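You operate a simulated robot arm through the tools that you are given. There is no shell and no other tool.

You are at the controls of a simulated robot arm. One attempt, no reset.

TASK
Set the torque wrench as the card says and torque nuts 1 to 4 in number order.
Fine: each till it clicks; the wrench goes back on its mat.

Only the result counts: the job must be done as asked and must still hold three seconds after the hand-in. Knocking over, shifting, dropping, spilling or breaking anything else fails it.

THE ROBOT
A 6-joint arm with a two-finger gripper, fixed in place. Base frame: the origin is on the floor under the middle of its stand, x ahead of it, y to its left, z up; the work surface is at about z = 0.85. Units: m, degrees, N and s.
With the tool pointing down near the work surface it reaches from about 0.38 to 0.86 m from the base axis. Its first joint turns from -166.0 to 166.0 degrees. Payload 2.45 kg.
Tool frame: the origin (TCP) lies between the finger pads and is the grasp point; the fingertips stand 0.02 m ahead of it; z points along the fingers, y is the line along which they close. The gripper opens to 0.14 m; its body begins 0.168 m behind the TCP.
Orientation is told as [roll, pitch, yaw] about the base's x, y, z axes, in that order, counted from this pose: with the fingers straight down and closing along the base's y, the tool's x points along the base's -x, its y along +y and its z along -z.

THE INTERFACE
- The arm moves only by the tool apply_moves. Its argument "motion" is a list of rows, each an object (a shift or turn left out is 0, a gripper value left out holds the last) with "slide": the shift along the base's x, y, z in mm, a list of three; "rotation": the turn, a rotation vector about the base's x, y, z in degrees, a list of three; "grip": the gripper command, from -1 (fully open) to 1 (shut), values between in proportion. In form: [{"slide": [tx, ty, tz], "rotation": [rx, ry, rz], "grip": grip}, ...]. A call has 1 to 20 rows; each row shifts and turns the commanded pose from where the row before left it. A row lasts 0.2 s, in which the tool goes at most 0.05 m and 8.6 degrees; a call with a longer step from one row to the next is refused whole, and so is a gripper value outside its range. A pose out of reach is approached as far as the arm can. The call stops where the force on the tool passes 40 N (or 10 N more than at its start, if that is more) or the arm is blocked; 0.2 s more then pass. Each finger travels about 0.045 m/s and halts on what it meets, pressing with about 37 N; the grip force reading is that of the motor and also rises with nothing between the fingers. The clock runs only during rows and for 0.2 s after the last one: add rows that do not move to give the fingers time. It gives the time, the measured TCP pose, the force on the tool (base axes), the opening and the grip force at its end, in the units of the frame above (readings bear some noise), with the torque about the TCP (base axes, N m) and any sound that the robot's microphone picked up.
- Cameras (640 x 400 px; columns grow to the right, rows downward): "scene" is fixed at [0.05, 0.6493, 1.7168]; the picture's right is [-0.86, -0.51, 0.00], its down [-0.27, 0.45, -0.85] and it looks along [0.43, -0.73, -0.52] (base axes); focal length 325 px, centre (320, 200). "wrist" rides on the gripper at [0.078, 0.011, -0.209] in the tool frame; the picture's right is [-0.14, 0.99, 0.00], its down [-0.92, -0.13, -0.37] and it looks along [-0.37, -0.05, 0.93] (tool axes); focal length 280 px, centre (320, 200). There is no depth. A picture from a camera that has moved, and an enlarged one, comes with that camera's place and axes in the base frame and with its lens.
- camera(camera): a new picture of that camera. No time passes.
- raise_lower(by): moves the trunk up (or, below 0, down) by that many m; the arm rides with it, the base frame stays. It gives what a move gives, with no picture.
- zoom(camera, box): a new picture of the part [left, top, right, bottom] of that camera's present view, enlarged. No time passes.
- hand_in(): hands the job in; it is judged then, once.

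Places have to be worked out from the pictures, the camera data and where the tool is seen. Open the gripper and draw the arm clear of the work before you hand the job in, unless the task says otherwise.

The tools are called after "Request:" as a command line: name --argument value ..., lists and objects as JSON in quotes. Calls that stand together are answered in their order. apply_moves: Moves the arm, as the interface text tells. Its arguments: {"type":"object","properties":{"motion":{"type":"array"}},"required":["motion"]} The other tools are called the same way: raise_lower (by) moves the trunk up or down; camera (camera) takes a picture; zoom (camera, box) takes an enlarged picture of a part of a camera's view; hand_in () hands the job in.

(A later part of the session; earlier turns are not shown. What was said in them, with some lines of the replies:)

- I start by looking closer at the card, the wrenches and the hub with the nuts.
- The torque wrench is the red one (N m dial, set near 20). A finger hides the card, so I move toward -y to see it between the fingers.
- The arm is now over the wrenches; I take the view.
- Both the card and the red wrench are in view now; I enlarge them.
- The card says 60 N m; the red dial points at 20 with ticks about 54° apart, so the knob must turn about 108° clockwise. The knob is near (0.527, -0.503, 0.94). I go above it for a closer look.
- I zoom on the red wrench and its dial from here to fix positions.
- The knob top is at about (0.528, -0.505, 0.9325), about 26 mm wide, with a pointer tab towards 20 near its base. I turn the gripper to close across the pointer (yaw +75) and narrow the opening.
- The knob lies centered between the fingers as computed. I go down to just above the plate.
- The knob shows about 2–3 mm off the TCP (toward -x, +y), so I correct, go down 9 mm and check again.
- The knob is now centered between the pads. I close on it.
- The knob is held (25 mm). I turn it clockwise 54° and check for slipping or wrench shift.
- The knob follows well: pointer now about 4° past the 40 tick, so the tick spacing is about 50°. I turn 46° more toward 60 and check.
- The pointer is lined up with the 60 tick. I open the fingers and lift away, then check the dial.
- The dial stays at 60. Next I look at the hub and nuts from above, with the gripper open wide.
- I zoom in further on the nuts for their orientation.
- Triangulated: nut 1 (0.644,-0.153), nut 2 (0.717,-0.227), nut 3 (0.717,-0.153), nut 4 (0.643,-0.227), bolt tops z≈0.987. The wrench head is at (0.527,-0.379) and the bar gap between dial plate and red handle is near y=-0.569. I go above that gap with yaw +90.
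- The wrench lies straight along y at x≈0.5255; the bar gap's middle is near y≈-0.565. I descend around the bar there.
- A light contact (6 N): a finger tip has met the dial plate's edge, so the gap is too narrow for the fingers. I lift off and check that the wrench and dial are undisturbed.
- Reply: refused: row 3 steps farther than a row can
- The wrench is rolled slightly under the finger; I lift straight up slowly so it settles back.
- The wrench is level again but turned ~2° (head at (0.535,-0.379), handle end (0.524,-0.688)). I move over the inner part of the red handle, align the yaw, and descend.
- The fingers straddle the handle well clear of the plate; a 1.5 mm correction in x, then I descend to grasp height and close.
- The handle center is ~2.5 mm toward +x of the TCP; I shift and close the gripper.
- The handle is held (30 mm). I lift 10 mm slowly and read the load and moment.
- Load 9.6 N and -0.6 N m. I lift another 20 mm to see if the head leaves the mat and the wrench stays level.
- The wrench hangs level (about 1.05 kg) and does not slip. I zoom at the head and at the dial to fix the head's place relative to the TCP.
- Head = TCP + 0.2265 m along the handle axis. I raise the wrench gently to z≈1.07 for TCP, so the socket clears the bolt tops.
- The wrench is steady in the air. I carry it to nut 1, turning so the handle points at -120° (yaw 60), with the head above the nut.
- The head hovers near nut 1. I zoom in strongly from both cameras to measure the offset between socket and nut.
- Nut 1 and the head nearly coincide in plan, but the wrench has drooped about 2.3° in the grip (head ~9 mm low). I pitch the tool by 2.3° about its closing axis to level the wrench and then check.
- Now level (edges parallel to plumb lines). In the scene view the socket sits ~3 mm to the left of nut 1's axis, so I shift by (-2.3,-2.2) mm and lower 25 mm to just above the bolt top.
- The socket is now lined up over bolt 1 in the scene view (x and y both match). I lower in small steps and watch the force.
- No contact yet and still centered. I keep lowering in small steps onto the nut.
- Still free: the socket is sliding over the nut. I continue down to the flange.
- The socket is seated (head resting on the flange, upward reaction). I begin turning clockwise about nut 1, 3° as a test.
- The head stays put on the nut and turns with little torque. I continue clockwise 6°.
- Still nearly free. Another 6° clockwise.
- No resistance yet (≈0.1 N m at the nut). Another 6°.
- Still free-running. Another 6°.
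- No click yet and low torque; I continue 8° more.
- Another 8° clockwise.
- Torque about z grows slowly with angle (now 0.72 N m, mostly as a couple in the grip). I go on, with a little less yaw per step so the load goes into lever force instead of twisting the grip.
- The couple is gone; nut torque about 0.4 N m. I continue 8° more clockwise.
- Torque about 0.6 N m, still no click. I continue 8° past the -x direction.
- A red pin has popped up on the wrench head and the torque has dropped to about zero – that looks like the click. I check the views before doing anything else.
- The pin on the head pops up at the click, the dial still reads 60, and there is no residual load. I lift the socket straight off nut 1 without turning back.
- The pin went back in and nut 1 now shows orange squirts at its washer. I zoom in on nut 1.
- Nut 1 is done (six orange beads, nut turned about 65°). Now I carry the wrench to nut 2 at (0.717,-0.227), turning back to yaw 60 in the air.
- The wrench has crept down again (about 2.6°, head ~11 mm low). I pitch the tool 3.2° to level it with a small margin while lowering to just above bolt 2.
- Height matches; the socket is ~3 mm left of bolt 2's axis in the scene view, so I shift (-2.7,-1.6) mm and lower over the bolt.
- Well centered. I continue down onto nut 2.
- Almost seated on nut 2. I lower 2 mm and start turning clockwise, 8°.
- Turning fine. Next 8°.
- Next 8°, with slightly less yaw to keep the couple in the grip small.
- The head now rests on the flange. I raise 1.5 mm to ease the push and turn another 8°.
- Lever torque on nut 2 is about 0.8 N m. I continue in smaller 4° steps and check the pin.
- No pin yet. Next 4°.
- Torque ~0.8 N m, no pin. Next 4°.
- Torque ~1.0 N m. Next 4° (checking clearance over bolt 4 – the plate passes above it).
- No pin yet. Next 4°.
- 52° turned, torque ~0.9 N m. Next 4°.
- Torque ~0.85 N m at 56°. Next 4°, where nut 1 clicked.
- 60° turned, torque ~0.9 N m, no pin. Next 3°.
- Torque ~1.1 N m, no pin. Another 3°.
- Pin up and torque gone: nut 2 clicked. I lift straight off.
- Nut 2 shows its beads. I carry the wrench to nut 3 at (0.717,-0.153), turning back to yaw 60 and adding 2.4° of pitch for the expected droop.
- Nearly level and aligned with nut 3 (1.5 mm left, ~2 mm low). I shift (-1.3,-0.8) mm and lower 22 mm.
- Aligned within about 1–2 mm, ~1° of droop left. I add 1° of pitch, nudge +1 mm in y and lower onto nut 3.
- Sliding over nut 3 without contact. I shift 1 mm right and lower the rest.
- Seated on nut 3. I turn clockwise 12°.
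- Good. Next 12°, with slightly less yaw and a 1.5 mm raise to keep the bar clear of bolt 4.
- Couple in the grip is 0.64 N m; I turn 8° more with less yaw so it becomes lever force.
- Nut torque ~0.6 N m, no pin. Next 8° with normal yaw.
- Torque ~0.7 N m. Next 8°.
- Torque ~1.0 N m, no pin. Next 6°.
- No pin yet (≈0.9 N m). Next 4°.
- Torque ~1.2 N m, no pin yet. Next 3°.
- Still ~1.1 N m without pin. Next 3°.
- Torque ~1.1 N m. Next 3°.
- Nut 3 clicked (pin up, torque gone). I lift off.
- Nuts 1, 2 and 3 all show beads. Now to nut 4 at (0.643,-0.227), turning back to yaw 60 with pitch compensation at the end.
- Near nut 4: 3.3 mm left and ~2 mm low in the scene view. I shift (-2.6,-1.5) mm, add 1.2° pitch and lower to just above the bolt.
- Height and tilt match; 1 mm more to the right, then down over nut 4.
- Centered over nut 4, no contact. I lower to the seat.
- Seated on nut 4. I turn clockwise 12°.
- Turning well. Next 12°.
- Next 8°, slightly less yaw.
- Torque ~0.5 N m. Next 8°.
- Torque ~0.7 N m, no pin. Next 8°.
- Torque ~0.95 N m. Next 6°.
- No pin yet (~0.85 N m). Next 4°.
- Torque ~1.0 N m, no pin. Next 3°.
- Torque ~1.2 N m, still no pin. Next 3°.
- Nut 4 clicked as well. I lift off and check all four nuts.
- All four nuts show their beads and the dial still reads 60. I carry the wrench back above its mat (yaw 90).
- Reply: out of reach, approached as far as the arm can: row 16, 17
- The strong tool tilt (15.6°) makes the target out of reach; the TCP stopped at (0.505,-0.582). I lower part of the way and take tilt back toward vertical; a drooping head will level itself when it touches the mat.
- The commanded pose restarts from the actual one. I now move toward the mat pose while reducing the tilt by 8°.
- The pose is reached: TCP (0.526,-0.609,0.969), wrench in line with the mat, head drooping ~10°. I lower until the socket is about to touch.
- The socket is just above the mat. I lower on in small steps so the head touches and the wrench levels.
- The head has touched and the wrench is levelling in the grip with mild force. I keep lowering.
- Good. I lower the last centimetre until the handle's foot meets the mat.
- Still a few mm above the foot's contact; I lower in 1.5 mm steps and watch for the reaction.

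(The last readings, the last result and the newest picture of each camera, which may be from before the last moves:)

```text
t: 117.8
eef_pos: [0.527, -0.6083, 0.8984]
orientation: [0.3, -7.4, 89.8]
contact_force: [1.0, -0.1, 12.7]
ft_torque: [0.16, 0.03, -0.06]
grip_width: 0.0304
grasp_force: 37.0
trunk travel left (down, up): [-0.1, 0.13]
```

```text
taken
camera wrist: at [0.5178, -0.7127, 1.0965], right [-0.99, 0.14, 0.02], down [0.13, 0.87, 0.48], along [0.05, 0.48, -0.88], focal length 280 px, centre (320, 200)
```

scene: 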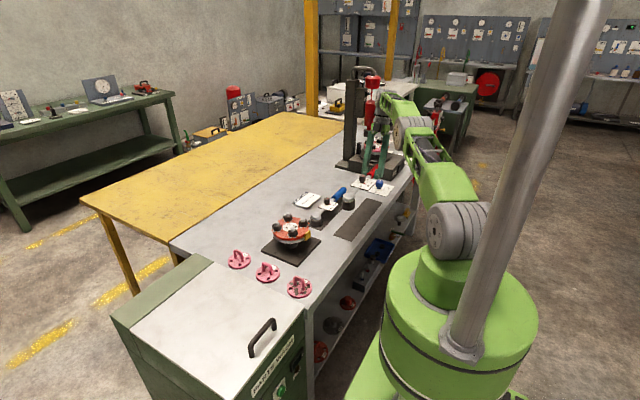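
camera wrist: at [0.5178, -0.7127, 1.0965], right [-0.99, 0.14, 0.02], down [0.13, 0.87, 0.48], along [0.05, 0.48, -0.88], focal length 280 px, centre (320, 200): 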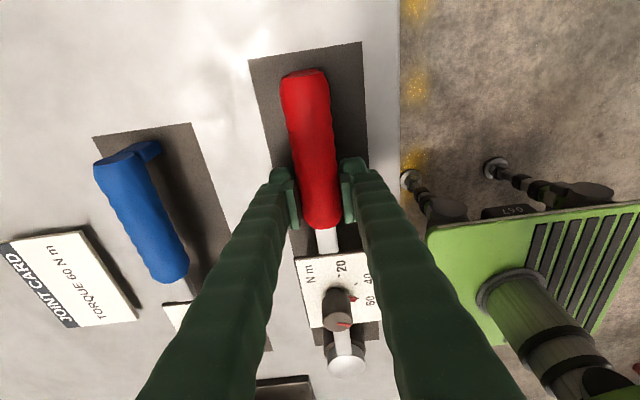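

The foot is on the mat (12.7 N up). I relax by 0.8 mm and open the fingers.

Request:
apply_moves --motion '[{"slide": [0, 0, 0.8]}, {"slide": [0, 0, 0]}, {"grip": 0.4}, {"grip": 0.2}, {"grip": 0}, {"grip": -0.143}, {"grip": -0.143}, {"grip": -0.143}]'

Request:
camera --camera "wrist"

Request:
zoom --camera "scene" --box '[330, 170, 410, 250]'

```text
t: 119.6
eef_pos: [0.5266, -0.6076, 0.8993]
orientation: [0.4, -7.5, 89.9]
contact_force: [0.3, -0.2, 0.6]
ft_torque: [0.03, -0.01, 0.01]
grip_width: 0.0801
grasp_force: 0.0
trunk travel left (down, up): [-0.1, 0.13]
```

```text
taken
camera wrist: at [0.5177, -0.7129, 1.0954], right [-0.99, 0.14, 0.03], down [0.13, 0.86, 0.49], along [0.05, 0.48, -0.87], focal length 280 px, centre (320, 200)
```

wrist: 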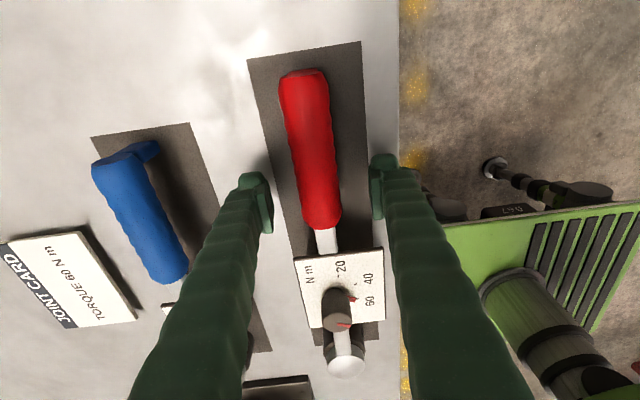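

```text
5.00 times, centred on (370, 210) of scene
camera zoom: at [0.05, 0.6493, 1.7168], right [-0.86, -0.51, 0.0], down [-0.27, 0.45, -0.85], along [0.43, -0.73, -0.52], focal length 1624 px, centre (70, 150)
```

zoom: 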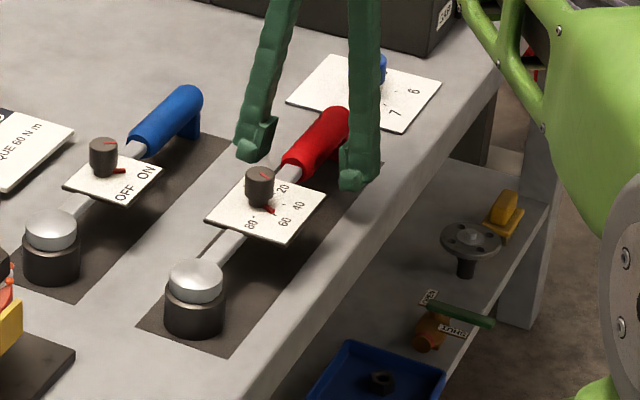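

The wrench rests freely on its mat. I raise straight up and then view everything.

Request:
apply_moves --motion '[{"slide": [0, 0, 10]}, {"slide": [0, 0, 25]}, {"slide": [0, 0, 40]}, {"slide": [0, 0, 40]}, {"slide": [0, 0, 40]}, {"slide": [0, 20, 40], "rotation": [-3.7, 0, 0], "grip": -1}, {"slide": [0, 30, 30], "rotation": [-3.8, 0, 0], "grip": -1}, {"slide": [0, 30, 20]}, {"slide": [0, 0, 0]}]'

Request:
camera --camera "wrist"

Request:
camera --camera "scene"

```text
t: 121.6
eef_pos: [0.5287, -0.5289, 1.1428]
orientation: [0.4, 0.0, 89.8]
contact_force: [0.7, 0.3, -0.3]
ft_torque: [0.0, 0.0, -0.01]
grip_width: 0.1399
grasp_force: 0.0
trunk travel left (down, up): [-0.1, 0.13]
```

```text
taken
camera wrist: at [0.5187, -0.6063, 1.3522], right [-0.99, 0.14, 0.01], down [0.13, 0.92, 0.37], along [0.05, 0.37, -0.93], focal length 280 px, centre (320, 200)
```

wrist: 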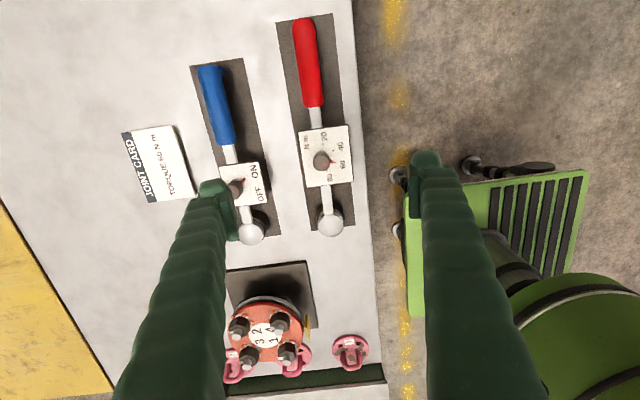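

```text
taken
```

scene: 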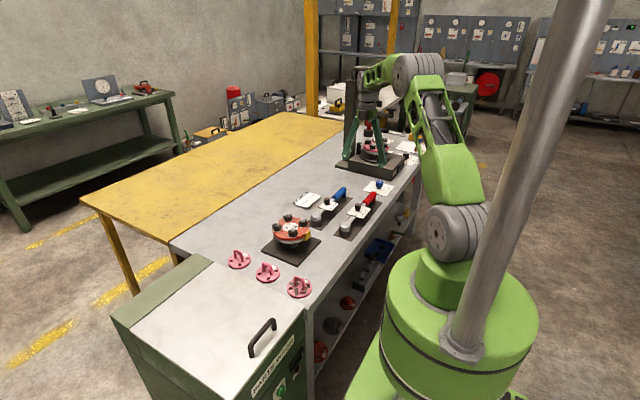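

I zoom on the wrench, its dial and the nuts to verify the final state.

Request:
zoom --camera "wrist" --box '[230, 10, 400, 250]'

Request:
zoom --camera "wrist" --box '[290, 115, 360, 195]'

Request:
zoom --camera "wrist" --box '[215, 290, 325, 390]'

Request:
zoom --camera "scene" --box '[262, 205, 322, 250]'

Request:
zoom --camera "scene" --box '[320, 170, 420, 250]'

```text
1.67 times, centred on (315, 130) of wrist
camera zoom: at [0.5187, -0.6063, 1.3522], right [-0.99, 0.14, 0.01], down [0.13, 0.92, 0.37], along [0.05, 0.37, -0.93], focal length 467 px, centre (328, 317)
```

zoom: 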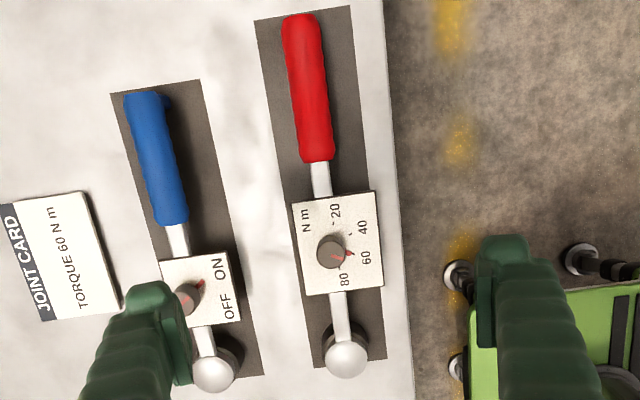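

```text
5.00 times, centred on (325, 155) of wrist
camera zoom: at [0.5187, -0.6063, 1.3522], right [-0.99, 0.14, 0.01], down [0.13, 0.92, 0.37], along [0.05, 0.37, -0.93], focal length 1402 px, centre (295, 425)
```

zoom: 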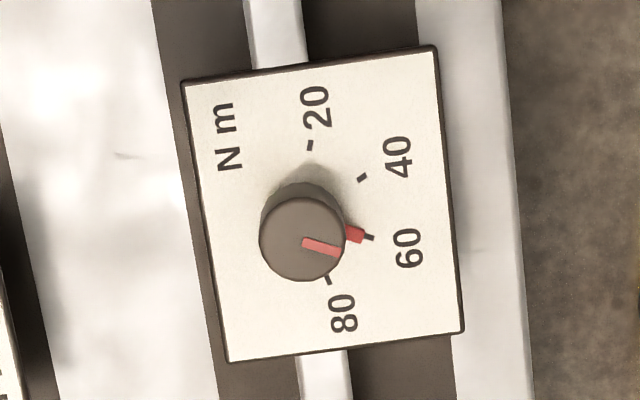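

```text
4.00 times, centred on (270, 340) of wrist
camera zoom: at [0.5187, -0.6063, 1.3522], right [-0.99, 0.14, 0.01], down [0.13, 0.92, 0.37], along [0.05, 0.37, -0.93], focal length 1122 px, centre (520, -360)
```

zoom: 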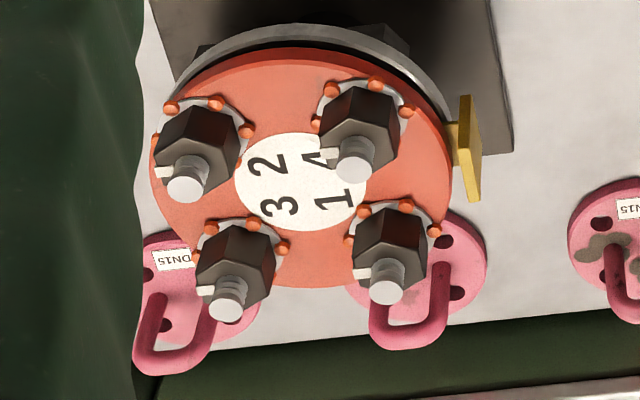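

```text
8.89 times, centred on (292, 228) of scene
camera zoom: at [0.05, 0.6493, 1.7168], right [-0.86, -0.51, 0.0], down [-0.27, 0.45, -0.85], along [0.43, -0.73, -0.52], focal length 2887 px, centre (569, -44)
```

zoom: 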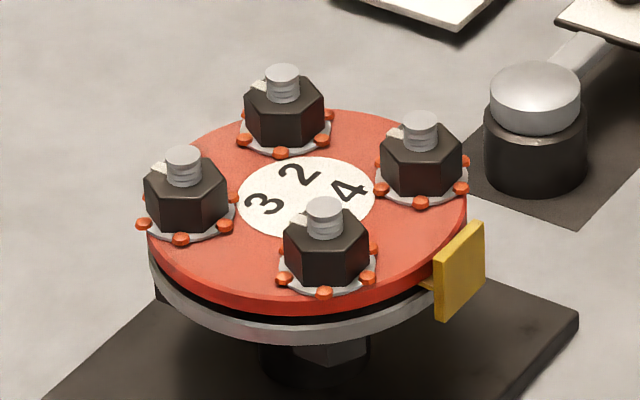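

```text
5.00 times, centred on (370, 210) of scene
camera zoom: at [0.05, 0.6493, 1.7168], right [-0.86, -0.51, 0.0], down [-0.27, 0.45, -0.85], along [0.43, -0.73, -0.52], focal length 1624 px, centre (70, 150)
```

zoom: 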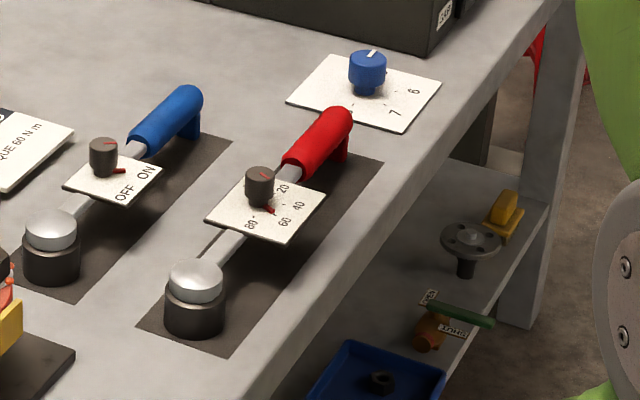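

Dial at 60, wrench lying wholly on its mat, all four nuts beaded, everything else in place. I draw the arm up and clear before handing in.

Request:
apply_moves --motion '[{"slide": [0, 15, 30]}, {"slide": [0, 20, 30]}, {"slide": [0, 25, 20]}, {"slide": [0, 25, 10]}, {"slide": [0, 0, 0]}, {"slide": [0, 0, 0]}]'

Request:
camera --camera "scene"

```text
t: 123.0
eef_pos: [0.5281, -0.4434, 1.233]
orientation: [0.3, 0.0, 89.8]
contact_force: [-0.2, 0.7, -0.1]
ft_torque: [-0.02, 0.0, -0.03]
grip_width: 0.14
grasp_force: 0.0
trunk travel left (down, up): [-0.1, 0.13]
```

```text
taken
```

scene: 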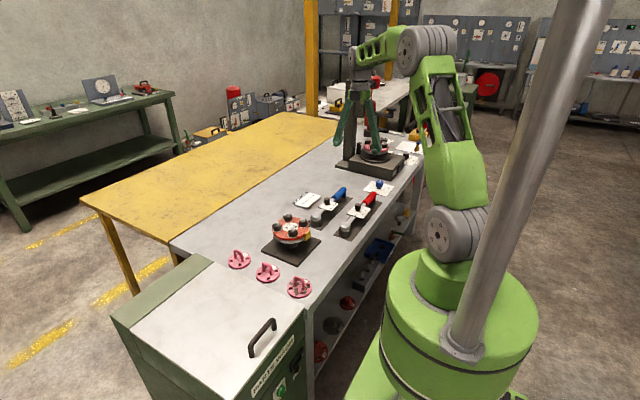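

The arm is clear and the gripper open; the work is complete, so I hand in.

Request:
hand_in

```text
The job is handed in.
```

I set the red torque wrench to the card's 60 N m, tightened nuts 1 to 4 in order until each one clicked, and put the wrench back on its mat. I've handed the job in; no verdict has come back.

- **Click:** the microphone reported no sound. I took the click to be the red pin popping up on the wrench head as the torque dropped to near zero. That happened on every nut after about 60 to 67° of turning, and each washer then showed orange beads.
- **Nut 1:** I was turning it in 8° steps when it clicked, so it may have gone up to 8° past the click. The reading after the click was close to zero torque. Nuts 2 to 4 were stopped within 3°.
- **Wrench bumped early:** while lining up to grip the wrench, a finger touched the edge of its dial plate. That tipped it slightly and turned it about 2° on its mat. It settled level, and the dial stayed at 60 through to the end.
- **Final state:** the last pictures show the whole wrench on its mat and nothing else visibly moved. The gripper is open and the arm is clear.
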